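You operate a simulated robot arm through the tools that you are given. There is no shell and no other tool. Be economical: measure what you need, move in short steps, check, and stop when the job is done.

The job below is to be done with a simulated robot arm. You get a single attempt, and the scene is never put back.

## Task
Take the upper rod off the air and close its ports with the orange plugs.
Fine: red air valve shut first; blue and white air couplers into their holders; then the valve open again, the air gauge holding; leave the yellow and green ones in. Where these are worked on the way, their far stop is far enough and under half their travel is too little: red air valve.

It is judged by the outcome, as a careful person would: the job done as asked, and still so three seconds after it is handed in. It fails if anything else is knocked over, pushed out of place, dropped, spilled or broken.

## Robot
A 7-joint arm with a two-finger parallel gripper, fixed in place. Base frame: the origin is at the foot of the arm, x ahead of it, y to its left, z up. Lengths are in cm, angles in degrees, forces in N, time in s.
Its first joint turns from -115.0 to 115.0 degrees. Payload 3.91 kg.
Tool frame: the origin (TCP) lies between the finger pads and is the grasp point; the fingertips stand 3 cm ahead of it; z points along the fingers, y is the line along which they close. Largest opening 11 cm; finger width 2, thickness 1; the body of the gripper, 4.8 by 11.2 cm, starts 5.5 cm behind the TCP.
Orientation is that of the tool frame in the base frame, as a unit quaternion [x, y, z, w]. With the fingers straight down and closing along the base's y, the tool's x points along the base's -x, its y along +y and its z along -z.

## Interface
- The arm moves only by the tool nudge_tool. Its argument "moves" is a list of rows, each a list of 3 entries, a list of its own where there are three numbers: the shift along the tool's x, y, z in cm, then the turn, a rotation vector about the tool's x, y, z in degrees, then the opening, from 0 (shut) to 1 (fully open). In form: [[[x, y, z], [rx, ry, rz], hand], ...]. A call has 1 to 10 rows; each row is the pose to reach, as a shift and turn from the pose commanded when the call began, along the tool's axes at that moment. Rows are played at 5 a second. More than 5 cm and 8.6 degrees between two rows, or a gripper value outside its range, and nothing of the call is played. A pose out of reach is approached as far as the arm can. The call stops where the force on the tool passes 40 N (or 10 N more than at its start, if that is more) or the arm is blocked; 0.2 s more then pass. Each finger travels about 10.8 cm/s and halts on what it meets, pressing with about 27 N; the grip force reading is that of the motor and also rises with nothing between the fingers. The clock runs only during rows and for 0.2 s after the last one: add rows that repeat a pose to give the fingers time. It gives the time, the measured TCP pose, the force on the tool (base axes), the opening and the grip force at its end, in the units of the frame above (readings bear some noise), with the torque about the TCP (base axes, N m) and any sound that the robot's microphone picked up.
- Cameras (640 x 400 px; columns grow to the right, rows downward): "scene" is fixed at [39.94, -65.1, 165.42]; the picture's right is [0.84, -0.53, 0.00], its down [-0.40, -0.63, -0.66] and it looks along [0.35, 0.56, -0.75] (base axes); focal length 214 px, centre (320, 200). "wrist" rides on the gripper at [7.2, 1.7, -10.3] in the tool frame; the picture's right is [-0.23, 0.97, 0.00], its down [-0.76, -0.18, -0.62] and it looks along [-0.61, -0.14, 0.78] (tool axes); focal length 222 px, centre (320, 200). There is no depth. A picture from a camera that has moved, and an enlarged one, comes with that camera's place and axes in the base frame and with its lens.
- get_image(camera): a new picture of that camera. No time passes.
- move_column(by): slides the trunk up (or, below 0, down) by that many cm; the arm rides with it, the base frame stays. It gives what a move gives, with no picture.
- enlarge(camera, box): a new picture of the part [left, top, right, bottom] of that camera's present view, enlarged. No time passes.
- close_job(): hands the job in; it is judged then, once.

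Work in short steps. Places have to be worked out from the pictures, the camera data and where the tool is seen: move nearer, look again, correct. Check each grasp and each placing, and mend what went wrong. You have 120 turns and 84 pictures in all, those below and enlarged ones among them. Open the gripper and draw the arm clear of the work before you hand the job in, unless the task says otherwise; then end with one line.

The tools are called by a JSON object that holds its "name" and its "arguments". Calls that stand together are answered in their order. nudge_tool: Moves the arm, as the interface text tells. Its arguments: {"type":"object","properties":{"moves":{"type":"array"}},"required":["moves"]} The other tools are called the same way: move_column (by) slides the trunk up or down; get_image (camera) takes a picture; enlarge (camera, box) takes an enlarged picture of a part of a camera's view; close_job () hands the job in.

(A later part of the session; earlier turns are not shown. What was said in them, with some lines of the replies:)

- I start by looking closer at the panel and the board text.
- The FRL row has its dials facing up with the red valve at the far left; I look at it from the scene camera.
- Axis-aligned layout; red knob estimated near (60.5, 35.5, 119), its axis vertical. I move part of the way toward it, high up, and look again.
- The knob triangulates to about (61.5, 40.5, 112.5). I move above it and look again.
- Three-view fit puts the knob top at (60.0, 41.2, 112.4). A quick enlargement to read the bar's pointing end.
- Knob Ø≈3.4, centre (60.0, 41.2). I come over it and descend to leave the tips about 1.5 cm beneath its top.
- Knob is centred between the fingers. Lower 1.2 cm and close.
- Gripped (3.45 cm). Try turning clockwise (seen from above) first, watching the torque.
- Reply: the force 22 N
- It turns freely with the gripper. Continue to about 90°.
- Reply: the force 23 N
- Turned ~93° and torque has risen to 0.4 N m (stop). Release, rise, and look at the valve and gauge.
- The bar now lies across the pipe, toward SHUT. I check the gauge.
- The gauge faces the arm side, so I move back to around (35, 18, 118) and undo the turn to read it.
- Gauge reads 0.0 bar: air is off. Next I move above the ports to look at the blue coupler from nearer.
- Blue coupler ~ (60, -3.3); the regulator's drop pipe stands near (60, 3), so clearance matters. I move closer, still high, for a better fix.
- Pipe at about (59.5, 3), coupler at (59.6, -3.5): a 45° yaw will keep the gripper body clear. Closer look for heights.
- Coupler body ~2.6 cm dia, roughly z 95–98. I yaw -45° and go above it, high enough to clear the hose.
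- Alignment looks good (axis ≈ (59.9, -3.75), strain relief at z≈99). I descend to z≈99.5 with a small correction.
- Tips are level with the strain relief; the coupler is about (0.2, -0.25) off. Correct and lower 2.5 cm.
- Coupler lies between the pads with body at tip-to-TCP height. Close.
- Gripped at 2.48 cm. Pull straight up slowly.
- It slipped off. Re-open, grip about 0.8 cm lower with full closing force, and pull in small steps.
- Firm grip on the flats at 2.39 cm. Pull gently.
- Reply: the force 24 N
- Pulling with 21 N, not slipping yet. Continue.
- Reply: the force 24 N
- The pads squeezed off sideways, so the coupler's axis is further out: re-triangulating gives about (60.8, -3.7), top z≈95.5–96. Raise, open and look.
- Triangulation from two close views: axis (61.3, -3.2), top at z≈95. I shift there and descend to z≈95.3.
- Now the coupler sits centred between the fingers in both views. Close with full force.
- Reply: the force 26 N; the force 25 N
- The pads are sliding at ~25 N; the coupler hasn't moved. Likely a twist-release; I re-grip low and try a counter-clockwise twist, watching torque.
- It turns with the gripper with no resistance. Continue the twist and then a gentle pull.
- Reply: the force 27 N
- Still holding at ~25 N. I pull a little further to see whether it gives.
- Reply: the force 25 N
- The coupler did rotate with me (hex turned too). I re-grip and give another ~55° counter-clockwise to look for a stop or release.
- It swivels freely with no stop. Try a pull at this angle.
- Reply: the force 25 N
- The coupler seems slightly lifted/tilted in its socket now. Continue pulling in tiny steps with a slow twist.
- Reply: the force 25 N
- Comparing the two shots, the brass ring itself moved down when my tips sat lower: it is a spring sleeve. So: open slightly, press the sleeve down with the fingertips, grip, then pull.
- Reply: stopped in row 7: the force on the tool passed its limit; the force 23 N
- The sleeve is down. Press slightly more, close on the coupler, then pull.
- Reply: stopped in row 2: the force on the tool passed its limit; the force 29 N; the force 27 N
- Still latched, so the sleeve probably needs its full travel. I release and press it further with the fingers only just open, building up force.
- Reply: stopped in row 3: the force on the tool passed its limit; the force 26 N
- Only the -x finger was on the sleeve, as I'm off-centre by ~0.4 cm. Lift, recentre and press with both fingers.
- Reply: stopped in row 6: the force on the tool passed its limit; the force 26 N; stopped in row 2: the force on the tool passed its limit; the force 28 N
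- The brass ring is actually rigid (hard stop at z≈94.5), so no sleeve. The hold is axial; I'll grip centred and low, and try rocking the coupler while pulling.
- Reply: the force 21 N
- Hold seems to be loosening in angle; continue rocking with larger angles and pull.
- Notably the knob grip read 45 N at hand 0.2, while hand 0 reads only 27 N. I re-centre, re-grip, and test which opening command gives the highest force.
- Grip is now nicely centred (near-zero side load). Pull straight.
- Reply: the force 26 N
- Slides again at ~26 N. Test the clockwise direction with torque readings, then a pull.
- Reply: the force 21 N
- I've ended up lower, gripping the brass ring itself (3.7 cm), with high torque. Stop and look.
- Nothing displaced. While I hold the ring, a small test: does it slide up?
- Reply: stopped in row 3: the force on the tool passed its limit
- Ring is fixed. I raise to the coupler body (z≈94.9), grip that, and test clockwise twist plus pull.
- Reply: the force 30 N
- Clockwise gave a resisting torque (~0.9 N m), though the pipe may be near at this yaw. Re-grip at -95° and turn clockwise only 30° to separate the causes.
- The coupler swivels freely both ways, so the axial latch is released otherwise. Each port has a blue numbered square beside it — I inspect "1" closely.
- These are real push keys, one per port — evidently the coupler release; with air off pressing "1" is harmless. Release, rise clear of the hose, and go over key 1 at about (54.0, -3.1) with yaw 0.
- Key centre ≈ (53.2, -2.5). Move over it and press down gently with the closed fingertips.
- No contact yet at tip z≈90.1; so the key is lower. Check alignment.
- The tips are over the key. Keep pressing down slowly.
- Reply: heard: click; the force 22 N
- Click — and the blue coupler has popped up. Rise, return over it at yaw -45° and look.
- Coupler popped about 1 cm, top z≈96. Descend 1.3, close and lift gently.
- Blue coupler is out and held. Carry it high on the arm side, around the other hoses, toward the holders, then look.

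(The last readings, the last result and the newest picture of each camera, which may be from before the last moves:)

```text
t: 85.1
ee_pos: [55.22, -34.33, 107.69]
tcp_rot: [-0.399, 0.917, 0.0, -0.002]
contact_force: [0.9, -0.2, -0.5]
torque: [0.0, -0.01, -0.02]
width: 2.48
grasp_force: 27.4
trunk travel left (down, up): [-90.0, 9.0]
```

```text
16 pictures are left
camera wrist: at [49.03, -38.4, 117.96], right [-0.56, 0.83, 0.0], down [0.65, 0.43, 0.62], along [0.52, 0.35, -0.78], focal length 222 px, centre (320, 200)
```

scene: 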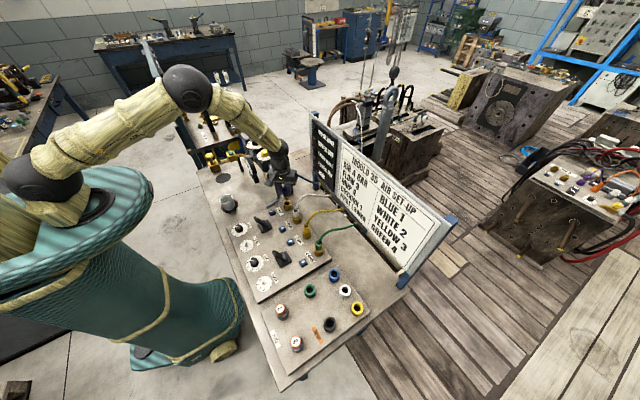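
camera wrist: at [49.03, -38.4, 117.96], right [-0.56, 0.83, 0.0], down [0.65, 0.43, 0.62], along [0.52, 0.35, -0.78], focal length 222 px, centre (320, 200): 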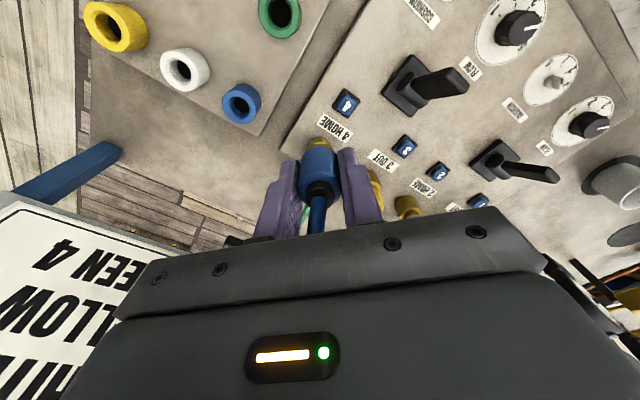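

Blue holder ≈ (60.1, -41.9), white ≈ (60.2, -48.0). Move the blue coupler above its holder.

{"name": "nudge_tool", "arguments": {"moves": [[[0.7, -2.9, 0], [0, 0, 0], 0], [[1.4, -5.8, 0], [0, 0, 0], 0], [[2.19, -8.73, 0], [0, 0, 0], 0], [[2.19, -8.73, 3], [0, 0, 0], 0], [[2.19, -8.73, 6], [0, 0, 0], 0]]}}

{"name": "enlarge", "arguments": {"camera": "wrist", "box": [160, 40, 400, 190]}}

```text
t: 86.3
ee_pos: [60.21, -42.16, 101.79]
tcp_rot: [-0.397, 0.918, 0.0, 0.0]
contact_force: [-0.3, -0.5, 0.2]
torque: [-0.01, 0.01, -0.01]
width: 2.47
grasp_force: 26.8
trunk travel left (down, up): [-90.0, 9.0]
```

```text
2.67 times, centred on (280, 115) of wrist
camera zoom: at [54.03, -46.31, 112.08], right [-0.56, 0.83, 0.0], down [0.65, 0.43, 0.62], along [0.52, 0.35, -0.78], focal length 592 px, centre (427, 427)
```

zoom: 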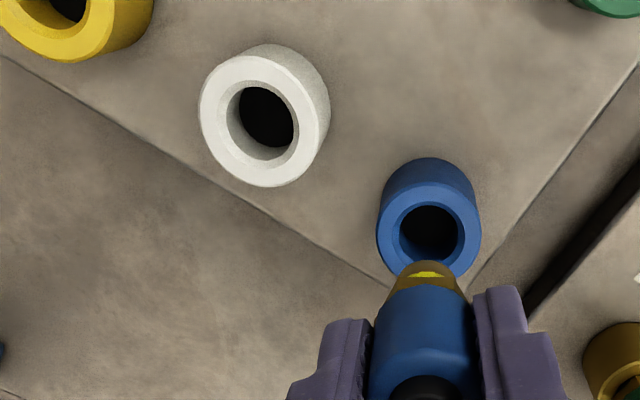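

Holder top fits (60.3, -41.8, 91.3). Small correction and lower the coupler in.

{"name": "nudge_tool", "arguments": {"moves": [[[-0.29, 0.13, 2], [0, 0, 0], 0], [[-0.29, 0.13, 4], [0, 0, 0], 0], [[-0.29, 0.13, 5], [0, 0, 0], 0], [[-0.29, 0.13, 5.7], [0, 0, 0], 0], [[-0.29, 0.13, 6.3], [0, 0, 0], 0], [[-0.29, 0.13, 6.8], [0, 0, 0], 0]]}}

```text
t: 87.7
ee_pos: [60.36, -41.76, 95.03]
tcp_rot: [-0.398, 0.917, -0.001, -0.001]
contact_force: [13.2, -8.9, 4.0]
torque: [-0.38, -0.53, 0.05]
width: 2.46
grasp_force: 26.4
trunk travel left (down, up): [-90.0, 9.0]
```

It's in the hole with a side load toward +x/-y; ease that way and continue down.

{"name": "nudge_tool", "arguments": {"moves": [[[0, -0.2, 0], [0, 0, 0], 0], [[0, -0.3, 0.2], [0, 0, 0], 0], [[0, -0.3, 0.5], [0, 0, 0], 0], [[0, -0.3, 0.8], [0, 0, 0], 0]]}}

{"name": "enlarge", "arguments": {"camera": "wrist", "box": [200, 60, 392, 180]}}

```text
t: 88.7
ee_pos: [60.26, -41.87, 94.7]
tcp_rot: [-0.397, 0.918, -0.003, 0.0]
contact_force: [14.2, -5.4, 25.3]
torque: [-0.17, -0.47, 0.02]
width: 2.52
grasp_force: 27.4
trunk travel left (down, up): [-90.0, 9.0]
```

```text
3.33 times, centred on (296, 120) of wrist
camera zoom: at [54.01, -45.88, 105.01], right [-0.56, 0.83, -0.01], down [0.65, 0.44, 0.62], along [0.52, 0.34, -0.78], focal length 740 px, centre (400, 467)
```

zoom: 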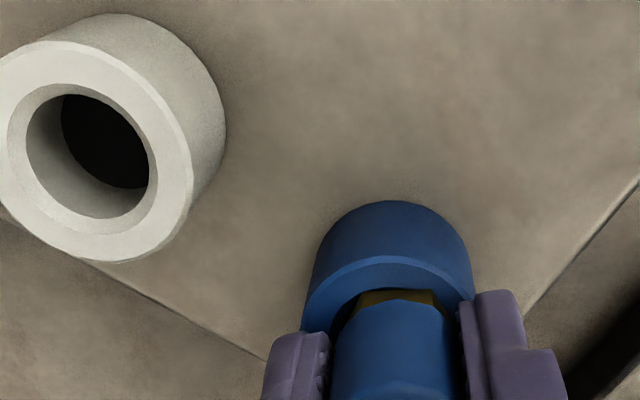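

Seated like in its port. Release, rise straight, and travel to key 2.

{"name": "nudge_tool", "arguments": {"moves": [[[0, 0, 0], [0, 0, 0], 0.35], [[0, 0, 0], [0, 0, 0], 0.4], [[0, 0, -4.5], [0, 0, 0], 0.4], [[0, 0, -9], [0, 0, 0], 0.4], [[0, 0, -13.5], [0, 0, 0], 0.4], [[2.73, 2.92, -13.5], [0, 0, 8], 0.4], [[2.23, 7.5, -13.5], [0, 0, 16], 0.3], [[-1.06, 10.57, -13.5], [0, 0, 24], 0.1], [[-4.35, 13.64, -13.5], [0, 0, 32], 0], [[-7.63, 16.7, -13.5], [0, 0, 40], 0]]}}

{"name": "nudge_tool", "arguments": {"moves": [[[-0.5, 4, 0], [0, 0, 6.8], 0], [[-1, 8, 0], [0, 0, 6.8], 0], [[-1.52, 11.95, 0], [0, 0, 6.8], 0], [[-1.52, 11.95, 4], [0, 0, 6.8], 0], [[-1.52, 11.95, 8], [0, 0, 6.8], 0]]}}

{"name": "get_image", "arguments": {"camera": "wrist"}}

```text
t: 90.9
ee_pos: [53.19, -25.18, 107.78]
tcp_rot: [-0.059, 0.998, -0.001, 0.0]
contact_force: [0.0, -0.1, 0.5]
torque: [-0.03, -0.01, 0.02]
width: 0.0
grasp_force: 27.1
trunk travel left (down, up): [-90.0, 9.0]
```

```text
t: 92.1
ee_pos: [53.73, -13.01, 99.82]
tcp_rot: [0.0, 1.0, -0.001, -0.001]
contact_force: [0.2, 0.7, -0.8]
torque: [-0.04, 0.04, 0.0]
width: 0.0
grasp_force: 26.8
trunk travel left (down, up): [-90.0, 9.0]
```

```text
13 pictures are left
camera wrist: at [46.47, -11.23, 110.1], right [0.23, 0.97, 0.0], down [0.76, -0.18, 0.62], along [0.61, -0.14, -0.78], focal length 222 px, centre (320, 200)
```

wrist: 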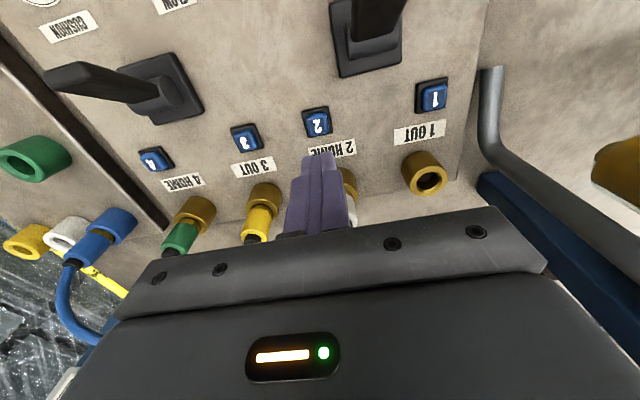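

Blue stands in its holder; key 2 seen. Move 0.7 cm back and press it down.

{"name": "nudge_tool", "arguments": {"moves": [[[0.7, 0, 2], [0, 0, 0], 0], [[0.7, 0, 5], [0, 0, 0], 0], [[0.7, 0, 6.8], [0, 0, 0], 0], [[0.7, 0, 7.2], [0, 0, 0], 0], [[0.7, 0, 7.5], [0, 0, 0], 0], [[0.7, 0, 7.8], [0, 0, 0], 0], [[0.7, 0, 8.1], [0, 0, 0], 0]]}}

```text
t: 93.7
ee_pos: [52.72, -12.9, 91.93]
tcp_rot: [0.0, 1.0, 0.0, 0.0]
contact_force: [-6.7, 1.5, 18.8]
torque: [0.08, 0.1, -0.01]
width: 0.0
grasp_force: 26.8
trunk travel left (down, up): [-90.0, 9.0]
heard: click
```

Click. Now go over the white coupler (≈(61.3, -11.85)) at yaw -47° and look.

{"name": "nudge_tool", "arguments": {"moves": [[[0, 0, -4], [0, 0, 0], 0], [[0, 0, -8.5], [0, 0, -7], 0], [[0, 0, -13], [0, 0, -14], 0.1], [[0, 0, -17], [0, 0, -21], 0.2], [[0, 0, -18.5], [0, 0, -28], 0.3], [[-2.5, 0.3, -18.5], [0, 0, -35], 0.45], [[-5.5, 0.7, -18.5], [0, 0, -42], 0.45], [[-8.3, 1.15, -18.5], [0, 0, -47], 0.45], [[-8.3, 1.15, -14.5], [0, 0, -47], 0.45], [[-8.3, 1.15, -10.5], [0, 0, -47], 0.45]]}}

{"name": "nudge_tool", "arguments": {"moves": [[[0, 0, 2.5], [0, 0, 0], 0.45], [[0, 0, 4.8], [0, 0, 0], 0.45]]}}

{"name": "enlarge", "arguments": {"camera": "wrist", "box": [230, 90, 422, 210]}}

```text
t: 95.9
ee_pos: [61.17, -11.67, 101.89]
tcp_rot: [-0.399, 0.917, 0.0, -0.002]
contact_force: [-0.4, 0.8, 0.1]
torque: [-0.02, -0.02, 0.0]
width: 4.97
grasp_force: 0.1
trunk travel left (down, up): [-90.0, 9.0]
```

```text
t: 96.5
ee_pos: [60.95, -11.97, 96.98]
tcp_rot: [-0.4, 0.917, 0.0, -0.002]
contact_force: [-0.2, 0.0, 0.3]
torque: [-0.01, -0.02, 0.0]
width: 4.95
grasp_force: 0.0
trunk travel left (down, up): [-90.0, 9.0]
```

```text
3.33 times, centred on (326, 150) of wrist
camera zoom: at [54.89, -15.89, 107.4], right [-0.56, 0.83, 0.0], down [0.65, 0.44, 0.62], along [0.51, 0.35, -0.78], focal length 740 px, centre (300, 367)
```

zoom: 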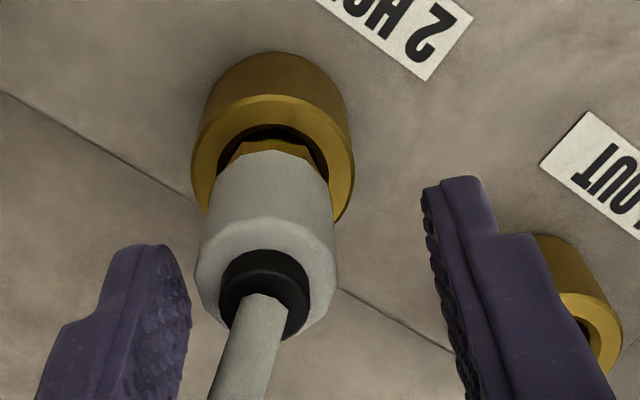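

White popped too; correct by ~0.65 cm along the closing line, lower and grip, then lift.

{"name": "nudge_tool", "arguments": {"moves": [[[0, -0.65, 0], [0, 0, 0], 0.45], [[0, -0.65, 0.7], [0, 0, 0], 0.45], [[0, -0.65, 1.3], [0, 0, 0], 0.45], [[0, -0.65, 1.3], [0, 0, 0], 0], [[0, -0.65, 1.3], [0, 0, 0], 0], [[0, -0.65, 1.3], [0, 0, 0], 0]]}}

{"name": "nudge_tool", "arguments": {"moves": [[[0, 0, -0.4], [0, 0, 0], 0], [[0, 0, -1.0], [0, 0, 0], 0], [[0, 0, -2], [0, 0, 0], 0], [[0, 0, -4], [0, 0, 0], 0]]}}

```text
t: 97.9
ee_pos: [61.59, -12.33, 95.96]
tcp_rot: [-0.399, 0.917, 0.0, -0.001]
contact_force: [0.8, 0.7, 0.9]
torque: [0.01, -0.02, 0.03]
width: 2.45
grasp_force: 27.0
trunk travel left (down, up): [-90.0, 9.0]
```

```text
t: 98.9
ee_pos: [61.48, -12.49, 100.08]
tcp_rot: [-0.4, 0.917, 0.0, -0.001]
contact_force: [0.5, 0.3, -1.1]
torque: [-0.02, 0.0, -0.02]
width: 2.43
grasp_force: 27.4
trunk travel left (down, up): [-90.0, 9.0]
```

White coupler is out. Carry it the same way toward the white holder (≈(60.2, -48.3)), reach permitting.

{"name": "nudge_tool", "arguments": {"moves": [[[0, 0, -4], [0, 0, 0], 0], [[0, 0, -8], [0, 0, 0], 0], [[4.24, 0.14, -8], [0, 0, 0], 0], [[8.48, 0.28, -8], [0, 0, 0], 0], [[12.76, -0.99, -8], [0, 0, 0], 0], [[16.05, -4.06, -8], [0, 0, 0], 0], [[19.33, -7.14, -8], [0, 0, 0], 0], [[22.6, -10.2, -8], [0, 0, 0], 0], [[25.9, -13.28, -8], [0, 0, 0], 0], [[28.8, -16, -8], [0, 0, 0], 0]]}}

{"name": "nudge_tool", "arguments": {"moves": [[[0.72, -4.79, 0], [0, 0, 0], 0], [[-0.5, -6.2, 0], [0, 0, 0], 0], [[-1.8, -7.49, 0], [0, 0, 0], 0], [[-1.8, -7.49, 3], [0, 0, 0], 0], [[-1.8, -7.49, 6], [0, 0, 0], 0]]}}

{"name": "enlarge", "arguments": {"camera": "wrist", "box": [200, 40, 440, 190]}}

```text
t: 101.1
ee_pos: [53.38, -44.39, 107.95]
tcp_rot: [-0.4, 0.917, 0.001, -0.002]
contact_force: [-0.7, -0.6, -0.4]
torque: [0.0, 0.05, -0.02]
width: 2.46
grasp_force: 26.8
trunk travel left (down, up): [-90.0, 9.0]
```

```text
t: 102.3
ee_pos: [57.83, -46.55, 102.22]
tcp_rot: [-0.4, 0.917, 0.001, -0.002]
contact_force: [0.3, -0.8, -0.8]
torque: [0.06, 0.02, -0.01]
width: 2.47
grasp_force: 26.8
out of reach, approached as far as the arm can: row 2, 3, 4, 5
trunk travel left (down, up): [-90.0, 9.0]
```

```text
2.67 times, centred on (320, 115) of wrist
camera zoom: at [51.63, -50.65, 112.57], right [-0.56, 0.83, 0.0], down [0.65, 0.44, 0.62], along [0.52, 0.35, -0.78], focal length 592 px, centre (320, 427)
```

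zoom: 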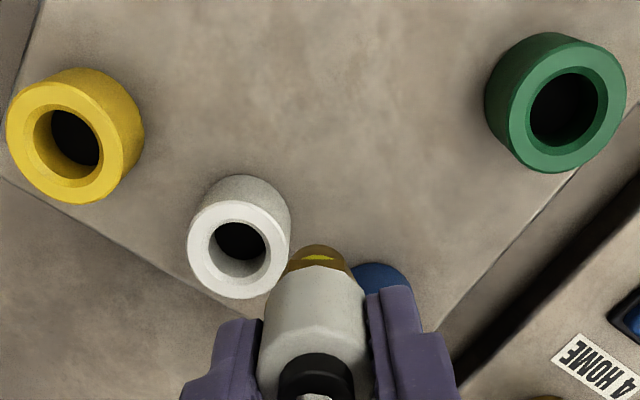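

Reach ends at r≈74, so I need an outward tilt of ~11°. To let the coupler stay upright I first turn the gripper so the closing line is perpendicular to the radius. Back off, up, and yaw +86°.

{"name": "nudge_tool", "arguments": {"moves": [[[2, 2.2, -2.5], [0, 0, 0], 0], [[4.1, 4.38, -5], [0, 0, 8.5], 0], [[4.1, 4.38, -5], [0, 0, 17], 0], [[4.1, 4.38, -5], [0, 0, 25.5], 0], [[4.1, 4.38, -5], [0, 0, 34], 0], [[4.1, 4.38, -5], [0, 0, 42.5], 0], [[4.1, 4.38, -5], [0, 0, 51], 0], [[4.1, 4.38, -5], [0, 0, 59.5], 0], [[4.1, 4.38, -5], [0, 0, 68], 0], [[4.1, 4.38, -5], [0, 0, 76.5], 0]]}}

{"name": "nudge_tool", "arguments": {"moves": [[[0, 0, 0], [0, 0, 8.5], 0], [[0, 0, 0], [0, 0, 9], 0]]}}

{"name": "nudge_tool", "arguments": {"moves": [[[0, 0, 0], [0, -4, 0], 0], [[0, 0, 0], [0, -8, 0], 0], [[0, 0, 0], [0, -12, 0], 0]]}}

```text
t: 104.5
ee_pos: [52.12, -46.42, 107.46]
tcp_rot: [0.256, 0.967, 0.0, -0.002]
contact_force: [-0.2, -0.2, -0.3]
torque: [0.02, -0.02, 0.0]
width: 2.51
grasp_force: 27.3
trunk travel left (down, up): [-90.0, 9.0]
```

```text
t: 105.1
ee_pos: [52.1, -46.42, 107.55]
tcp_rot: [0.33, 0.944, -0.001, -0.001]
contact_force: [-0.6, -0.5, -0.7]
torque: [-0.02, 0.0, -0.01]
width: 2.47
grasp_force: 26.6
trunk travel left (down, up): [-90.0, 9.0]
```

```text
t: 105.9
ee_pos: [51.96, -46.4, 107.58]
tcp_rot: [0.327, 0.939, -0.035, 0.099]
contact_force: [0.1, 0.1, -0.9]
torque: [-0.01, -0.02, -0.03]
width: 2.47
grasp_force: 27.0
trunk travel left (down, up): [-90.0, 9.0]
```

Tilted 12° outward with the closing line tangential. Move out so the tail is over the white holder, then look.

{"name": "nudge_tool", "arguments": {"moves": [[[-2.1, 1.2, 0.44], [0, 0, 0], 0], [[-4.2, 2.4, 0.88], [0, 0, 0], 0], [[-6.21, 3.63, 1.32], [0, 0, 0], 0], [[-5.32, 3.63, 5.47], [0, 0, 0], 0], [[-4.6, 3.63, 8.8], [0, 0, 0], 0]]}}

{"name": "enlarge", "arguments": {"camera": "wrist", "box": [220, 50, 412, 170]}}

{"name": "enlarge", "arguments": {"camera": "scene", "box": [310, 255, 374, 295]}}

```text
t: 107.1
ee_pos: [59.57, -47.53, 99.65]
tcp_rot: [0.327, 0.939, -0.034, 0.097]
contact_force: [1.2, 0.1, -0.2]
torque: [0.0, 0.0, -0.01]
width: 2.47
grasp_force: 26.5
trunk travel left (down, up): [-90.0, 9.0]
```

```text
3.33 times, centred on (316, 110) of wrist
camera zoom: at [53.36, -40.34, 108.2], right [0.78, 0.63, 0.05], down [0.37, -0.52, 0.77], along [0.5, -0.58, -0.64], focal length 740 px, centre (333, 500)
```

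zoom: 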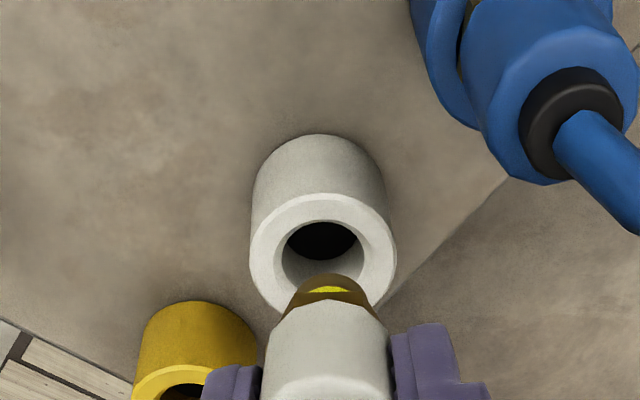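

```text
10.00 times, centred on (342, 275) of scene
camera zoom: at [39.94, -65.1, 165.42], right [0.84, -0.53, 0.0], down [-0.4, -0.63, -0.66], along [0.35, 0.56, -0.75], focal length 2145 px, centre (100, -550)
```

zoom: 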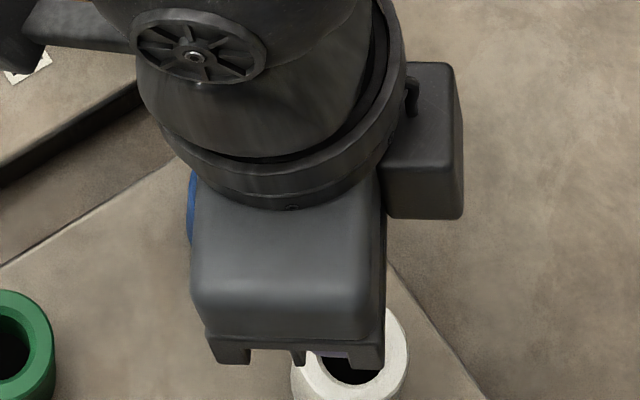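

The tail is just above the hole (fit (60.15, -48.1)). Lower it in, drifting outward so it comes upright.

{"name": "nudge_tool", "arguments": {"moves": [[[0.53, -0.07, 0.91], [0, 0, 0], 0], [[0.56, -0.05, 1.92], [0, 0, 0], 0], [[0.53, -0.05, 2.95], [0, 0, 0], 0], [[0.5, -0.08, 3.5], [0, 0, 0], 0], [[0.465, -0.08, 3.99], [0, 0, 0], 0]]}}

```text
t: 108.3
ee_pos: [59.73, -47.89, 95.94]
tcp_rot: [0.327, 0.939, -0.035, 0.1]
contact_force: [12.5, -10.4, 10.3]
torque: [-0.46, -0.55, -0.02]
width: 2.5
grasp_force: 27.4
trunk travel left (down, up): [-90.0, 9.0]
```

It's entering; side load points outward. Ease outward and push down a bit more.

{"name": "nudge_tool", "arguments": {"moves": [[[-0.45, 0, 0.1], [0, 0, 0], 0], [[-0.45, 0, 0.5], [0, 0, 0], 0], [[-0.5, 0, 0.9], [0, 0, 0], 0], [[-0.5, 0, 1.3], [0, 0, 0], 0]]}}

```text
t: 109.3
ee_pos: [60.15, -48.22, 94.95]
tcp_rot: [0.327, 0.939, -0.037, 0.101]
contact_force: [1.2, 2.0, 24.1]
torque: [0.21, 0.11, -0.03]
width: 2.44
grasp_force: 27.1
trunk travel left (down, up): [-90.0, 9.0]
```

Seated with vertical load only. Open and withdraw upward along the tool axis.

{"name": "nudge_tool", "arguments": {"moves": [[[0, 0, 0], [0, 0, 0], 0.3], [[0, 0, 0], [0, 0, 0], 0.4], [[0, 0, -2], [0, 0, 0], 0.4], [[0, 0, -5], [0, 0, 0], 0.4], [[0, 0, -9], [0, 0, 0], 0.4], [[0, 0, -13], [0, 0, 0], 0.4]]}}

{"name": "get_image", "arguments": {"camera": "wrist"}}

```text
t: 110.7
ee_pos: [58.0, -46.61, 107.5]
tcp_rot: [0.327, 0.939, -0.035, 0.098]
contact_force: [-0.8, -0.1, -0.1]
torque: [0.0, -0.02, 0.02]
width: 4.39
grasp_force: 0.1
trunk travel left (down, up): [-90.0, 9.0]
```

```text
8 pictures are left
camera wrist: at [51.77, -39.36, 116.0], right [0.78, 0.63, 0.05], down [0.37, -0.52, 0.77], along [0.5, -0.58, -0.64], focal length 222 px, centre (320, 200)
```

wrist: 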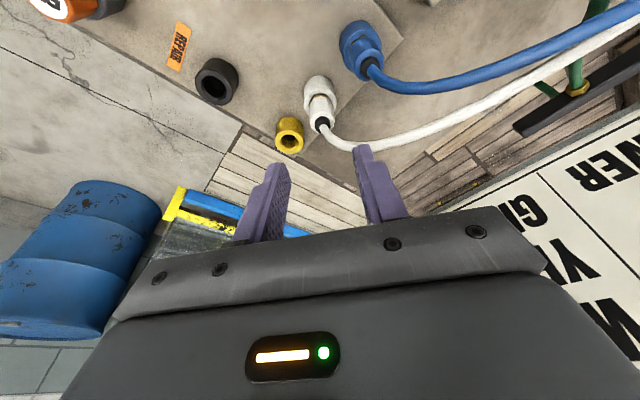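

Both couplers sit in their holders with hoses free. Next, the plugs near (39.6, -43) and (40, -53): untilt, bring yaw to 0, and look at both.

{"name": "nudge_tool", "arguments": {"moves": [[[4, -2, -0.5], [0, 4, 0], 0.4], [[8, -4, -0.9], [0, 8, 0], 0.4], [[12, -6, -1.4], [0, 11.6, 0], 0.4], [[15.9, -8.05, -1.85], [0, 11.6, 0], 0.4]]}}

{"name": "nudge_tool", "arguments": {"moves": [[[0, 0, 0], [0, 0, -8], 0.4], [[0, 0, 0], [0, 0, -16], 0.4], [[0, 0, 0], [0, 0, -24], 0.4], [[0, 0, 0], [0, 0, -32], 0.4], [[0, 0, 0], [0, 0, -38.4], 0.4]]}}

{"name": "get_image", "arguments": {"camera": "wrist"}}

```text
t: 111.7
ee_pos: [40.73, -43.07, 105.98]
tcp_rot: [0.329, 0.944, -0.002, 0.003]
contact_force: [0.1, 0.6, 0.1]
torque: [-0.02, 0.01, 0.01]
width: 4.4
grasp_force: 0.0
trunk travel left (down, up): [-90.0, 9.0]
```

```text
t: 112.9
ee_pos: [40.63, -43.0, 105.88]
tcp_rot: [-0.001, 1.0, -0.003, 0.002]
contact_force: [0.8, -0.7, 0.9]
torque: [-0.02, 0.01, 0.01]
width: 4.39
grasp_force: 0.0
trunk travel left (down, up): [-90.0, 9.0]
```

```text
7 pictures are left
camera wrist: at [33.28, -41.15, 116.17], right [0.23, 0.97, 0.0], down [0.76, -0.17, 0.63], along [0.61, -0.14, -0.78], focal length 222 px, centre (320, 200)
```

wrist: 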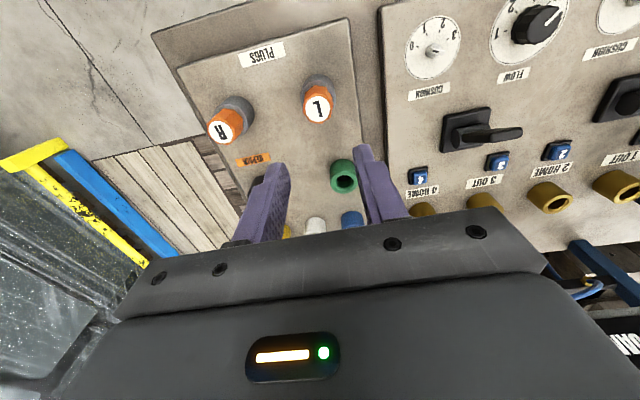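

L top ≈ (39.3, -42.75, ~95.5). Move above it and look closely once.

{"name": "nudge_tool", "arguments": {"moves": [[[1.35, 0.25, 2], [0, 0, 0], 0.45], [[1.35, 0.25, 5], [0, 0, 0], 0.45], [[1.35, 0.25, 7.3], [0, 0, 0], 0.45]]}}

{"name": "enlarge", "arguments": {"camera": "wrist", "box": [180, 70, 420, 220]}}

```text
t: 113.7
ee_pos: [39.15, -42.82, 98.61]
tcp_rot: [0.0, 1.0, -0.003, 0.002]
contact_force: [-1.3, -0.3, -0.1]
torque: [0.01, 0.01, 0.03]
width: 4.97
grasp_force: 0.2
trunk travel left (down, up): [-90.0, 9.0]
```

```text
2.67 times, centred on (300, 145) of wrist
camera zoom: at [31.85, -40.94, 108.84], right [0.23, 0.97, 0.0], down [0.76, -0.17, 0.63], along [0.61, -0.15, -0.78], focal length 592 px, centre (373, 347)
```

zoom: 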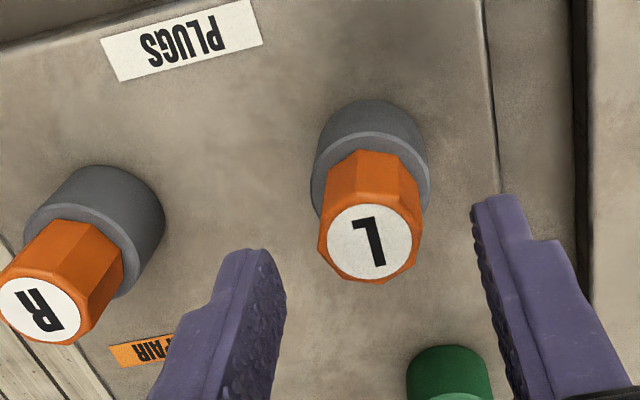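

L top fits (39.65, -42.95, 94.2). Go down and grip it, then lift.

{"name": "nudge_tool", "arguments": {"moves": [[[-0.5, -0.13, 1.5], [0, 0, 0], 0.45], [[-0.5, -0.13, 3], [0, 0, 0], 0.45], [[-0.5, -0.13, 3.6], [0, 0, 0], 0.45], [[-0.5, -0.13, 3.6], [0, 0, 0], 0], [[-0.5, -0.13, 3.6], [0, 0, 0], 0], [[-0.5, -0.13, 3.6], [0, 0, 0], 0]]}}

{"name": "nudge_tool", "arguments": {"moves": [[[0, 0, -0.4], [0, 0, 0], 0], [[0, 0, -0.9], [0, 0, 0], 0], [[0, 0, -2], [0, 0, 0], 0], [[0, 0, -4], [0, 0, 0], 0]]}}

```text
t: 115.1
ee_pos: [39.69, -42.82, 94.88]
tcp_rot: [-0.001, 1.0, -0.004, 0.002]
contact_force: [-0.1, -0.8, 0.1]
torque: [-0.01, 0.0, 0.01]
width: 2.8
grasp_force: 27.2
trunk travel left (down, up): [-90.0, 9.0]
```

```text
t: 116.1
ee_pos: [39.79, -42.79, 99.03]
tcp_rot: [0.0, 1.0, -0.002, 0.002]
contact_force: [0.4, 0.4, -1.3]
torque: [0.01, 0.02, -0.01]
width: 2.78
grasp_force: 26.8
trunk travel left (down, up): [-90.0, 9.0]
```

L plug is in hand (2.78 cm). Carry to port 1, yawing to -47° on the way.

{"name": "nudge_tool", "arguments": {"moves": [[[0, 0, -4.5], [0, 0, 0], 0], [[0, 0, -9], [0, 0, 0], 0], [[-1.5, 4.1, -9], [0, 0, 0], 0], [[-3, 8.2, -9], [0, 0, -6], 0], [[-4.5, 12.3, -9], [0, 0, -13], 0], [[-6, 16.4, -9], [0, 0, -20], 0], [[-7.5, 20.5, -9], [0, 0, -27], 0], [[-9, 24.6, -9], [0, 0, -34], 0], [[-10.5, 28.7, -9], [0, 0, -41], 0], [[-12, 32.8, -9], [0, 0, -47], 0]]}}

{"name": "nudge_tool", "arguments": {"moves": [[[-3.76, -0.8, 0], [0, 0, 0], 0], [[-7.5, -1.6, 0], [0, 0, 0], 0], [[-11.27, -2.41, 0], [0, 0, 0], 0], [[-11.27, -2.41, 4], [0, 0, 0], 0], [[-11.27, -2.41, 7], [0, 0, 0], 0]]}}

{"name": "enlarge", "arguments": {"camera": "wrist", "box": [230, 60, 422, 180]}}

```text
t: 118.3
ee_pos: [52.06, -10.11, 107.74]
tcp_rot: [-0.4, 0.916, -0.002, 0.0]
contact_force: [0.8, 0.9, 0.4]
torque: [-0.02, 0.04, 0.01]
width: 2.76
grasp_force: 26.8
trunk travel left (down, up): [-90.0, 9.0]
```

```text
t: 119.5
ee_pos: [61.17, -3.36, 100.69]
tcp_rot: [-0.398, 0.917, -0.002, 0.0]
contact_force: [-0.1, 1.2, -0.4]
torque: [0.0, -0.01, -0.01]
width: 2.76
grasp_force: 27.1
trunk travel left (down, up): [-90.0, 9.0]
```

```text
3.33 times, centred on (326, 120) of wrist
camera zoom: at [54.93, -7.42, 110.97], right [-0.56, 0.83, -0.01], down [0.65, 0.44, 0.62], along [0.52, 0.34, -0.78], focal length 740 px, centre (300, 467)
```

zoom: 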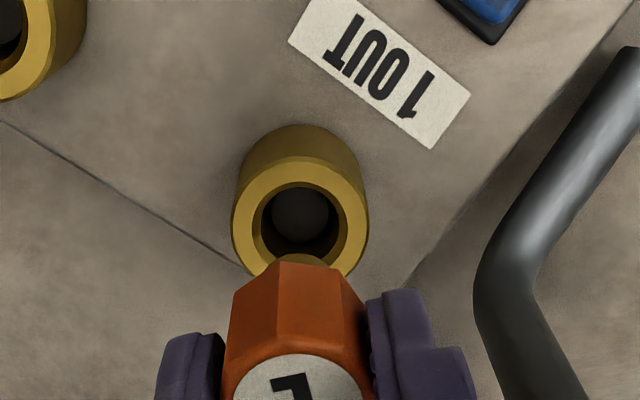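

Aligned over port 1. Lower the plug in gently.

{"name": "nudge_tool", "arguments": {"moves": [[[0, 0, 2], [0, 0, 0], 0], [[0, 0, 3.5], [0, 0, 0], 0], [[0, 0, 4.5], [0, 0, 0], 0], [[0, 0, 5.1], [0, 0, 0], 0], [[0, 0, 5.6], [0, 0, 0], 0]]}}

```text
t: 120.7
ee_pos: [61.3, -3.53, 95.36]
tcp_rot: [-0.4, 0.917, -0.004, 0.001]
contact_force: [1.5, 4.9, 4.2]
torque: [0.24, -0.08, 0.01]
width: 2.75
grasp_force: 26.9
trunk travel left (down, up): [-90.0, 9.0]
```

{"name": "nudge_tool", "arguments": {"moves": [[[0, 0, 0.3], [0, 0, 0], 0], [[0, 0, 0.6], [0, 0, 0], 0], [[0, 0, 0.9], [0, 0, 0], 0], [[0, 0, 1.2], [0, 0, 0], 0]]}}

```text
t: 121.5
ee_pos: [61.25, -3.56, 95.13]
tcp_rot: [-0.399, 0.917, -0.004, 0.004]
contact_force: [-12.8, 1.2, 26.8]
torque: [0.05, 0.72, -0.02]
width: 2.71
grasp_force: 26.5
trunk travel left (down, up): [-90.0, 9.0]
stopped in row 3: the force on the tool passed its limit (the readings are from after the stop); the commanded pose is now the measured one
```

No click yet at ~40 N with some side load. Relax the side load and press again.

{"name": "nudge_tool", "arguments": {"moves": [[[0.1, 0.1, -0.3], [0, 0, 0], 0], [[0.1, 0.1, 0.1], [0, 0, 0], 0], [[0.1, 0.1, 0.4], [0, 0, 0], 0], [[0.1, 0.1, 0.7], [0, 0, 0], 0]]}}

{"name": "enlarge", "arguments": {"camera": "wrist", "box": [230, 90, 422, 210]}}

```text
t: 122.3
ee_pos: [61.16, -3.53, 95.15]
tcp_rot: [-0.397, 0.918, -0.005, 0.006]
contact_force: [-15.2, 4.7, 25.3]
torque: [0.2, 0.88, -0.04]
width: 2.74
grasp_force: 26.6
trunk travel left (down, up): [-90.0, 9.0]
stopped in row 3: the force on the tool passed its limit (the readings are from after the stop); the commanded pose is now the measured one
```

```text
3.33 times, centred on (326, 150) of wrist
camera zoom: at [54.84, -7.5, 105.31], right [-0.56, 0.83, -0.01], down [0.64, 0.44, 0.63], along [0.53, 0.34, -0.78], focal length 740 px, centre (300, 367)
```

zoom: 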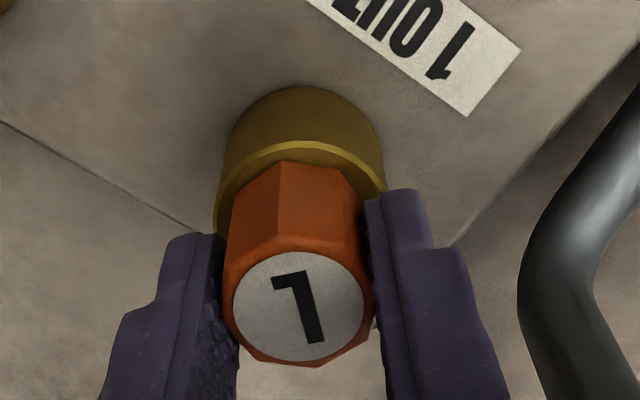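

Plug top ≈ z 94.4, nearly home. Release, close the fingers above and press on its top.

{"name": "nudge_tool", "arguments": {"moves": [[[0, 0, -0.3], [0, 0, 0], 0.4], [[0, 0, -0.3], [0, 0, 0], 0.45], [[0, 0, -3], [0, 0, 0], 0.45], [[0, 0, -5], [0, 0, 0], 0.2], [[0, 0, -5], [0, 0, 0], 0], [[0, 0, -5], [0, 0, 0], 0], [[-0.1, 0, -3.5], [0, 0, 0], 0], [[-0.1, 0, -2.8], [0, 0, 0], 0]]}}

{"name": "nudge_tool", "arguments": {"moves": [[[0, 0, 0.3], [0, 0, 0], 0], [[0, 0, 0.6], [0, 0, 0], 0], [[0, 0, 0.9], [0, 0, 0], 0], [[0, 0, 1.2], [0, 0, 0], 0], [[0, 0, 1.5], [0, 0, 0], 0]]}}

```text
t: 124.1
ee_pos: [61.39, -3.68, 97.69]
tcp_rot: [-0.398, 0.917, -0.006, 0.005]
contact_force: [-0.3, 0.2, 3.3]
torque: [0.03, 0.01, -0.03]
width: 0.0
grasp_force: 26.5
trunk travel left (down, up): [-90.0, 9.0]
```

```text
t: 124.8
ee_pos: [61.88, -3.6, 97.62]
tcp_rot: [-0.396, 0.918, -0.009, 0.012]
contact_force: [-1.6, -0.7, 23.2]
torque: [-0.12, 0.26, 0.03]
width: 0.0
grasp_force: 26.0
trunk travel left (down, up): [-90.0, 9.0]
stopped in row 3: the force on the tool passed its limit (the readings are from after the stop); the commanded pose is now the measured one
```

Its top is at a firm stop (tip z≈94.65). Check whether it's latched: straighten the tool, grip, and pull gently.

{"name": "nudge_tool", "arguments": {"moves": [[[0.36, 0.53, -2.5], [-1.5, 0.85, 0], 0], [[0.36, 0.53, -2.5], [-1.5, 0.85, 0], 0.45], [[0.36, 0.53, -2.5], [-1.5, 0.85, 0], 0.45], [[0.36, 0.53, 0], [-1.5, 0.85, 0], 0.45], [[0.36, 0.53, 2.2], [-1.5, 0.85, 0], 0.45], [[0.36, 0.53, 2.2], [-1.5, 0.85, 0], 0], [[0.36, 0.53, 2.2], [-1.5, 0.85, 0], 0], [[0.36, 0.53, 2.2], [-1.5, 0.85, 0], 0]]}}

{"name": "nudge_tool", "arguments": {"moves": [[[0, 0, -0.15], [0, 0, 0], 0], [[0, 0, -0.3], [0, 0, 0], 0], [[0, 0, -0.4], [0, 0, 0], 0]]}}

```text
t: 126.6
ee_pos: [61.34, -3.52, 95.12]
tcp_rot: [-0.398, 0.917, 0.002, -0.003]
contact_force: [-2.7, 2.6, -0.8]
torque: [0.12, 0.15, 0.01]
width: 2.74
grasp_force: 26.5
trunk travel left (down, up): [-90.0, 9.0]
```

```text
t: 127.4
ee_pos: [61.33, -3.59, 95.29]
tcp_rot: [-0.398, 0.917, 0.004, -0.005]
contact_force: [-3.5, 2.4, -25.7]
torque: [0.26, 0.29, -0.02]
width: 2.76
grasp_force: 27.1
trunk travel left (down, up): [-90.0, 9.0]
```

Held against 26 N: plug L is latched in port 1. Release and go for plug R near (39.3, -52.8).

{"name": "nudge_tool", "arguments": {"moves": [[[0, 0, 0], [0, 0, 0], 0.45], [[0, 0, 0], [0, 0, 0], 0.45], [[0, 0, -4.5], [0, 0, 0], 0.45], [[0, 0, -9], [0, 0, 0], 0.45], [[0, 0, -13], [0, 0, 0], 0.45], [[3.76, 0.8, -13], [0, 0, 8], 0.45], [[7.5, 1.6, -13], [0, 0, 16], 0.45], [[11.27, 2.41, -13], [0, 0, 24], 0.45], [[15.26, 0.67, -13], [0, 0, 32], 0.45], [[19.27, -1.03, -13], [0, 0, 40], 0.45]]}}

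{"name": "nudge_tool", "arguments": {"moves": [[[1.72, -4.13, 0], [0, 0, 4], 0.45], [[3.44, -8.27, 0], [0, 0, 7], 0.45], [[5.15, -12.4, 0], [0, 0, 7], 0.45], [[6.87, -16.5, 0], [0, 0, 7], 0.45], [[8.59, -20.7, 0], [0, 0, 7], 0.45], [[10.3, -24.8, 0], [0, 0, 7], 0.45], [[12, -28.9, 0], [0, 0, 7], 0.45], [[13.74, -33.07, 0], [0, 0, 7], 0.45], [[13.74, -33.07, 4], [0, 0, 7], 0.45], [[13.74, -33.07, 8.5], [0, 0, 7], 0.45]]}}

{"name": "enlarge", "arguments": {"camera": "wrist", "box": [230, 70, 422, 190]}}

```text
t: 129.6
ee_pos: [49.18, -18.34, 108.73]
tcp_rot: [-0.059, 0.998, 0.001, -0.004]
contact_force: [0.8, 0.5, 0.7]
torque: [0.0, 0.0, 0.04]
width: 4.94
grasp_force: 0.1
trunk travel left (down, up): [-90.0, 9.0]
```

```text
t: 131.8
ee_pos: [39.14, -53.11, 100.04]
tcp_rot: [0.001, 1.0, 0.0, -0.003]
contact_force: [1.0, 0.7, -0.5]
torque: [0.0, -0.03, -0.03]
width: 4.96
grasp_force: 0.1
trunk travel left (down, up): [-90.0, 9.0]
```

```text
3.33 times, centred on (326, 130) of wrist
camera zoom: at [31.98, -51.22, 110.42], right [0.23, 0.97, 0.0], down [0.77, -0.18, 0.62], along [0.6, -0.14, -0.79], focal length 740 px, centre (300, 433)
```

zoom: 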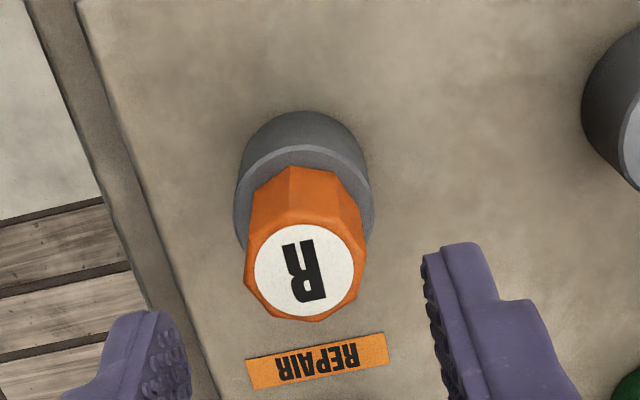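

R top at (39.6, -52.9, 94.2). Descend, grip and lift.

{"name": "nudge_tool", "arguments": {"moves": [[[-0.46, 0.21, 2], [0, 0, 0], 0.45], [[-0.46, 0.21, 4], [0, 0, 0], 0.45], [[-0.46, 0.21, 5.1], [0, 0, 0], 0.45], [[-0.46, 0.21, 5.1], [0, 0, 0], 0], [[-0.46, 0.21, 5.1], [0, 0, 0], 0], [[-0.46, 0.21, 5.1], [0, 0, 0], 0]]}}

{"name": "nudge_tool", "arguments": {"moves": [[[0, 0, -0.4], [0, 0, 0], 0], [[0, 0, -0.9], [0, 0, 0], 0], [[0, 0, -2], [0, 0, 0], 0], [[0, 0, -4], [0, 0, 0], 0]]}}

```text
t: 133.2
ee_pos: [39.69, -52.71, 95.05]
tcp_rot: [0.001, 1.0, -0.001, -0.003]
contact_force: [1.4, -18.0, 6.1]
torque: [-0.64, -0.07, 0.02]
width: 2.76
grasp_force: 27.4
trunk travel left (down, up): [-90.0, 9.0]
```

```text
t: 134.2
ee_pos: [39.76, -52.42, 99.04]
tcp_rot: [0.0, 1.0, 0.004, -0.003]
contact_force: [0.8, 0.6, -0.5]
torque: [0.01, 0.01, 0.01]
width: 2.73
grasp_force: 27.2
trunk travel left (down, up): [-90.0, 9.0]
```

R held. Carry to port 2 (target (61.5, -12.45)) the same way.

{"name": "nudge_tool", "arguments": {"moves": [[[0, 0, -4.5], [0, 0, 0], 0], [[0, 0, -9], [0, 0, 0], 0], [[-1.53, 4.18, -9], [0, 0, 0], 0], [[-3.06, 8.35, -9], [0, 0, -6], 0], [[-4.6, 12.5, -9], [0, 0, -13], 0], [[-6.1, 16.7, -9], [0, 0, -20], 0], [[-7.6, 20.9, -9], [0, 0, -27], 0], [[-9.2, 25, -9], [0, 0, -34], 0], [[-10.7, 29.2, -9], [0, 0, -41], 0], [[-12.2, 33.4, -9], [0, 0, -47], 0]]}}

{"name": "nudge_tool", "arguments": {"moves": [[[-3.76, -0.8, 0], [0, 0, 0], 0], [[-7.5, -1.6, 0], [0, 0, 0], 0], [[-11.27, -2.41, 0], [0, 0, 0], 0], [[-11.27, -2.41, 4], [0, 0, 0], 0], [[-11.27, -2.41, 7], [0, 0, 0], 0]]}}

```text
t: 136.4
ee_pos: [52.38, -19.04, 107.59]
tcp_rot: [-0.399, 0.917, 0.002, -0.003]
contact_force: [-0.9, 0.2, -0.5]
torque: [0.03, 0.0, -0.03]
width: 2.72
grasp_force: 26.7
trunk travel left (down, up): [-90.0, 9.0]
```

```text
t: 137.6
ee_pos: [61.57, -12.51, 100.94]
tcp_rot: [-0.398, 0.917, 0.002, -0.002]
contact_force: [-0.2, 0.7, 0.3]
torque: [-0.01, 0.0, -0.02]
width: 2.75
grasp_force: 27.0
trunk travel left (down, up): [-90.0, 9.0]
```

Position reads (61.57, -12.51), on target. Lower slowly watching the force.

{"name": "nudge_tool", "arguments": {"moves": [[[0, 0, 1.5], [0, 0, 0], 0], [[0, 0, 2.7], [0, 0, 0], 0], [[0, 0, 3.6], [0, 0, 0], 0], [[0, 0, 4.4], [0, 0, 0], 0], [[0, 0, 5.0], [0, 0, 0], 0], [[0, 0, 5.5], [0, 0, 0], 0]]}}

```text
t: 139.0
ee_pos: [61.37, -12.63, 95.45]
tcp_rot: [-0.398, 0.917, 0.001, -0.001]
contact_force: [-1.0, 0.9, 3.9]
torque: [0.08, -0.02, 0.0]
width: 2.76
grasp_force: 26.9
trunk travel left (down, up): [-90.0, 9.0]
```

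Smooth, nearly in (z 95.45). Press home.

{"name": "nudge_tool", "arguments": {"moves": [[[0, 0, 0.3], [0, 0, 0], 0], [[0, 0, 0.6], [0, 0, 0], 0], [[0, 0, 0.9], [0, 0, 0], 0], [[0, 0, 1.1], [0, 0, 0], 0]]}}

{"name": "nudge_tool", "arguments": {"moves": [[[0, 0, -0.4], [0, 0, 0], 0], [[0, 0, -0.8], [0, 0, 0], 0], [[0, 0, -1.1], [0, 0, 0], 0]]}}

```text
t: 139.8
ee_pos: [61.37, -12.51, 95.22]
tcp_rot: [-0.397, 0.918, -0.001, 0.0]
contact_force: [-10.9, 2.5, 22.8]
torque: [0.13, 0.66, -0.04]
width: 2.73
grasp_force: 26.7
trunk travel left (down, up): [-90.0, 9.0]
stopped in row 4: the force on the tool passed its limit (the readings are from after the stop); the commanded pose is now the measured one
```

```text
t: 140.6
ee_pos: [61.56, -12.5, 95.6]
tcp_rot: [-0.398, 0.917, 0.001, -0.003]
contact_force: [-8.0, 4.8, -25.9]
torque: [0.33, 0.42, -0.01]
width: 2.79
grasp_force: 26.9
trunk travel left (down, up): [-90.0, 9.0]
```

Held at 26 N too: R is latched in port 2. Release, rise, and travel high back to the valve, turning to yaw +91°.

{"name": "nudge_tool", "arguments": {"moves": [[[0, 0, 0], [0, 0, 0], 0.45], [[0, 0, 0], [0, 0, 0], 0.45], [[0, 0, -4.5], [0, 0, 0], 0.45], [[0, 0, -9], [0, 0, 0], 0.45], [[0, 0, -13.5], [0, 0, 8], 0.45], [[0, 0, -18], [0, 0, 16], 0.45], [[0, 0, -22.5], [0, 0, 24], 0.45], [[0, 0, -27], [0, 0, 32], 0.45], [[0, 0, -30], [0, 0, 40], 0.5], [[0, 0, -30], [0, 0, 47], 0.55]]}}

{"name": "nudge_tool", "arguments": {"moves": [[[0.15, 4.8, 0], [0, 0, 8.4], 0.55], [[0.3, 9.6, 0], [0, 0, 16.8], 0.55], [[0.45, 14.4, 0], [0, 0, 25.2], 0.55], [[0.6, 19.2, 0], [0, 0, 33.6], 0.55], [[0.75, 24, 0], [0, 0, 42], 0.55], [[0.9, 28.8, 0], [0, 0, 50.4], 0.55], [[1.05, 33.6, 0], [0, 0, 58.8], 0.55], [[1.2, 38.4, 0], [0, 0, 67.2], 0.55], [[1.35, 43.2, 0], [0, 0, 75.6], 0.55], [[1.5, 48, 0], [0, 0, 84], 0.55]]}}

{"name": "nudge_tool", "arguments": {"moves": [[[2.8, 0.3, 0], [0, 0, 5], 0.55], [[5.67, 0.6, 0], [0, 0, 7], 0.55]]}}

```text
t: 142.8
ee_pos: [61.87, -12.61, 126.08]
tcp_rot: [0.002, 1.0, -0.001, -0.001]
contact_force: [0.6, 0.0, 0.2]
torque: [0.0, -0.01, 0.02]
width: 6.05
grasp_force: 0.1
trunk travel left (down, up): [-90.0, 9.0]
```

```text
t: 145.0
ee_pos: [60.42, 35.7, 125.59]
tcp_rot: [0.671, 0.742, -0.001, 0.0]
contact_force: [0.0, 0.4, 0.1]
torque: [-0.03, 0.01, -0.03]
width: 6.06
grasp_force: 0.0
trunk travel left (down, up): [-90.0, 9.0]
```

```text
t: 145.6
ee_pos: [60.07, 41.22, 125.63]
tcp_rot: [0.714, 0.7, -0.001, -0.001]
contact_force: [-0.2, 0.4, 0.1]
torque: [-0.04, 0.05, 0.0]
width: 6.06
grasp_force: 0.0
trunk travel left (down, up): [-90.0, 9.0]
```

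Directly over the knob at the earlier coordinates. Descend and grip.

{"name": "nudge_tool", "arguments": {"moves": [[[-0.1, 0, 4], [0, 0, 0], 0.55], [[-0.1, 0, 8], [0, 0, 0], 0.55], [[-0.1, 0, 10.5], [0, 0, 0], 0.55], [[-0.1, 0, 12.1], [0, 0, 0], 0.55], [[-0.1, 0, 12.1], [0, 0, 0], 0.2], [[-0.1, 0, 12.1], [0, 0, 0], 0.2], [[-0.1, 0, 12.1], [0, 0, 0], 0.2]]}}

{"name": "nudge_tool", "arguments": {"moves": [[[0, 0, 0], [0, 0, -8.5], 0.2], [[0, 0, 0], [0, 0, -17], 0.2], [[0, 0, 0], [0, 0, -25.5], 0.2], [[0, 0, 0], [0, 0, -34], 0.2], [[0, 0, 0], [0, 0, -42.5], 0.2], [[0, 0, 0], [0, 0, -51], 0.2], [[0, 0, 0], [0, 0, -59.5], 0.2], [[0, 0, 0], [0, 0, -68], 0.2], [[0, 0, 0], [0, 0, -76], 0.2], [[0, 0, 0], [0, 0, -84], 0.2]]}}

{"name": "nudge_tool", "arguments": {"moves": [[[0, 0, 0], [0, 0, -3], 0.2], [[0, 0, 0], [0, 0, -6], 0.2], [[0, 0, 0], [0, 0, -9], 0.2]]}}

```text
t: 147.2
ee_pos: [60.03, 40.94, 113.71]
tcp_rot: [0.714, 0.7, -0.002, -0.001]
contact_force: [-13.5, -1.2, -6.5]
torque: [0.33, 0.51, 0.06]
width: 3.43
grasp_force: 45.0
trunk travel left (down, up): [-90.0, 9.0]
```

```text
t: 149.4
ee_pos: [60.05, 40.95, 113.67]
tcp_rot: [0.062, 0.998, -0.002, -0.002]
contact_force: [-24.6, -7.4, -19.3]
torque: [-0.11, 0.2, 0.03]
width: 3.42
grasp_force: 45.7
trunk travel left (down, up): [-90.0, 9.0]
```

```text
t: 150.2
ee_pos: [60.27, 41.02, 113.85]
tcp_rot: [-0.016, 1.0, -0.002, -0.001]
contact_force: [-18.2, -5.4, -19.0]
torque: [-0.41, 0.62, -0.34]
width: 3.45
grasp_force: 45.1
trunk travel left (down, up): [-90.0, 9.0]
```

Stop torque reached: valve open again. Release, rise, and move to read the gauge.

{"name": "nudge_tool", "arguments": {"moves": [[[0, 0, 0], [0, 0, 1.5], 0.2], [[0, 0, 0], [0, 0, 1.5], 0.55], [[0, 0, 0], [0, 0, 1.5], 0.55], [[0, 0, -4], [0, 0, 1.5], 0.55], [[0, 0, -8], [0, 0, 1.5], 0.55], [[0, 0, -12], [0, 0, 1.5], 0.4]]}}

{"name": "nudge_tool", "arguments": {"moves": [[[2.94, -2.89, 0], [0, 0, 0], 0.2], [[5.88, -5.78, 0], [0, 0, 0], 0], [[8.8, -8.7, 0.5], [0, 0, 0], 0], [[11.8, -11.6, 1], [0, 0, 0], 0], [[14.7, -14.4, 2], [0, 0, 0], 0], [[17.6, -17.3, 3], [0, 0, 0], 0], [[20.6, -20.2, 4.5], [0, 0, 0], 0], [[23.5, -23.1, 6], [0, 0, 0], 0], [[26.5, -26, 7.5], [0, 0, 0], 0]]}}

{"name": "enlarge", "arguments": {"camera": "wrist", "box": [320, 110, 560, 260]}}

```text
t: 151.6
ee_pos: [60.18, 40.77, 125.94]
tcp_rot: [-0.003, 1.0, 0.0, 0.0]
contact_force: [0.6, -1.5, 0.4]
torque: [0.03, 0.01, 0.02]
width: 4.4
grasp_force: 0.0
trunk travel left (down, up): [-90.0, 9.0]
```

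```text
t: 153.6
ee_pos: [33.86, 15.17, 118.14]
tcp_rot: [-0.003, 1.0, 0.0, 0.0]
contact_force: [-0.5, 0.2, 0.6]
torque: [0.0, 0.02, 0.02]
width: 0.01
grasp_force: 27.3
trunk travel left (down, up): [-90.0, 9.0]
```

```text
2.67 times, centred on (440, 185) of wrist
camera zoom: at [26.54, 16.93, 128.48], right [0.22, 0.98, 0.0], down [0.76, -0.17, 0.62], along [0.61, -0.14, -0.78], focal length 592 px, centre (0, 240)
```

zoom: 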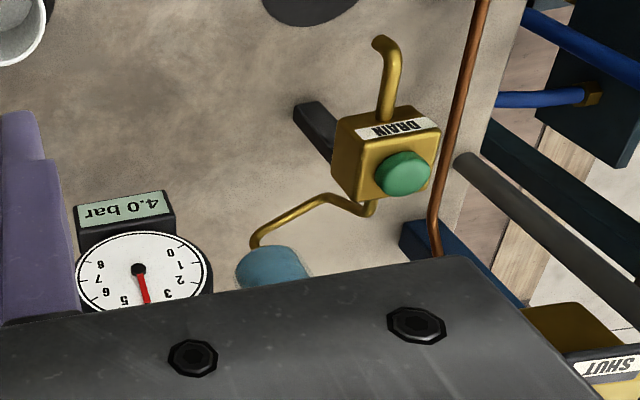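

Gauge reads 4.0 bar. Open the gripper, let a couple of seconds pass, and check ports and holders from the scene camera.

{"name": "nudge_tool", "arguments": {"moves": [[[0, 0, -3], [0, 0, 0], 0.3], [[0, 0, -6], [0, 0, 0], 0.6], [[0, 0, -6], [0, 0, 0], 0.6], [[0, 0, -6], [0, 0, 0], 0.6], [[0, 0, -6], [0, 0, 0], 0.6], [[0, 0, -6], [0, 0, 0], 0.6], [[0, 0, -6], [0, 0, 0], 0.6], [[0, 0, -6], [0, 0, 0], 0.6], [[0, 0, -6], [0, 0, 0], 0.6], [[0, 0, -6], [0, 0, 0], 0.6]]}}

{"name": "enlarge", "arguments": {"camera": "scene", "box": [240, 180, 400, 340]}}

{"name": "enlarge", "arguments": {"camera": "wrist", "box": [320, 110, 480, 210]}}

```text
t: 155.8
ee_pos: [33.8, 15.18, 124.01]
tcp_rot: [-0.004, 1.0, 0.0, -0.002]
contact_force: [-0.4, 0.1, 0.0]
torque: [0.02, -0.03, 0.02]
width: 6.61
grasp_force: 0.1
trunk travel left (down, up): [-90.0, 9.0]
```

```text
2.50 times, centred on (320, 260) of scene
camera zoom: at [39.94, -65.1, 165.42], right [0.84, -0.53, 0.0], down [-0.4, -0.63, -0.66], along [0.35, 0.56, -0.75], focal length 536 px, centre (320, 50)
```

zoom: 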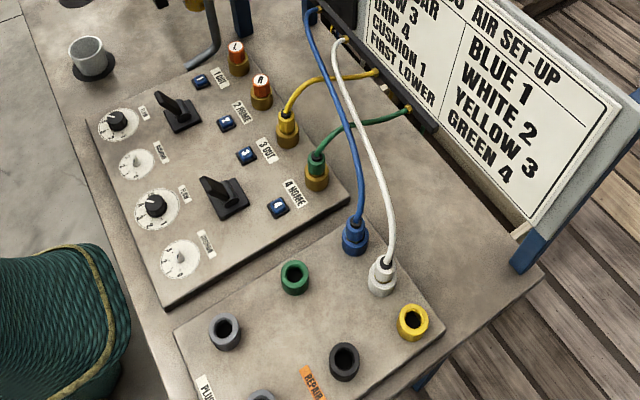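

```text
4.00 times, centred on (400, 160) of wrist
camera zoom: at [26.63, 16.87, 134.39], right [0.22, 0.98, 0.0], down [0.76, -0.17, 0.62], along [0.61, -0.14, -0.78], focal length 888 px, centre (0, 360)
```

zoom: 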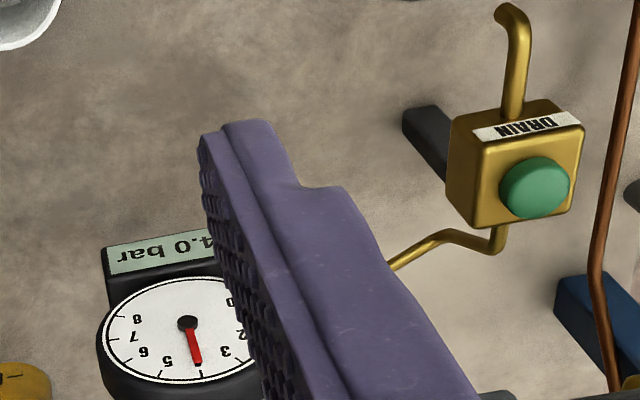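

Both plugs are in ports 1 and 2, the blue and white couplers are in their own holders, yellow and green are untouched, and the gauge is holding at 4.0 bar. The gripper is open and clear, so I hand in the job.

{"name": "close_job", "arguments": {}}

```text
The job is handed in.
```

The upper rod is off the air: blue and white are in their holders, orange plugs L and R are latched in ports 1 and 2, the red valve is open again, and the gauge held 4.0 bar.
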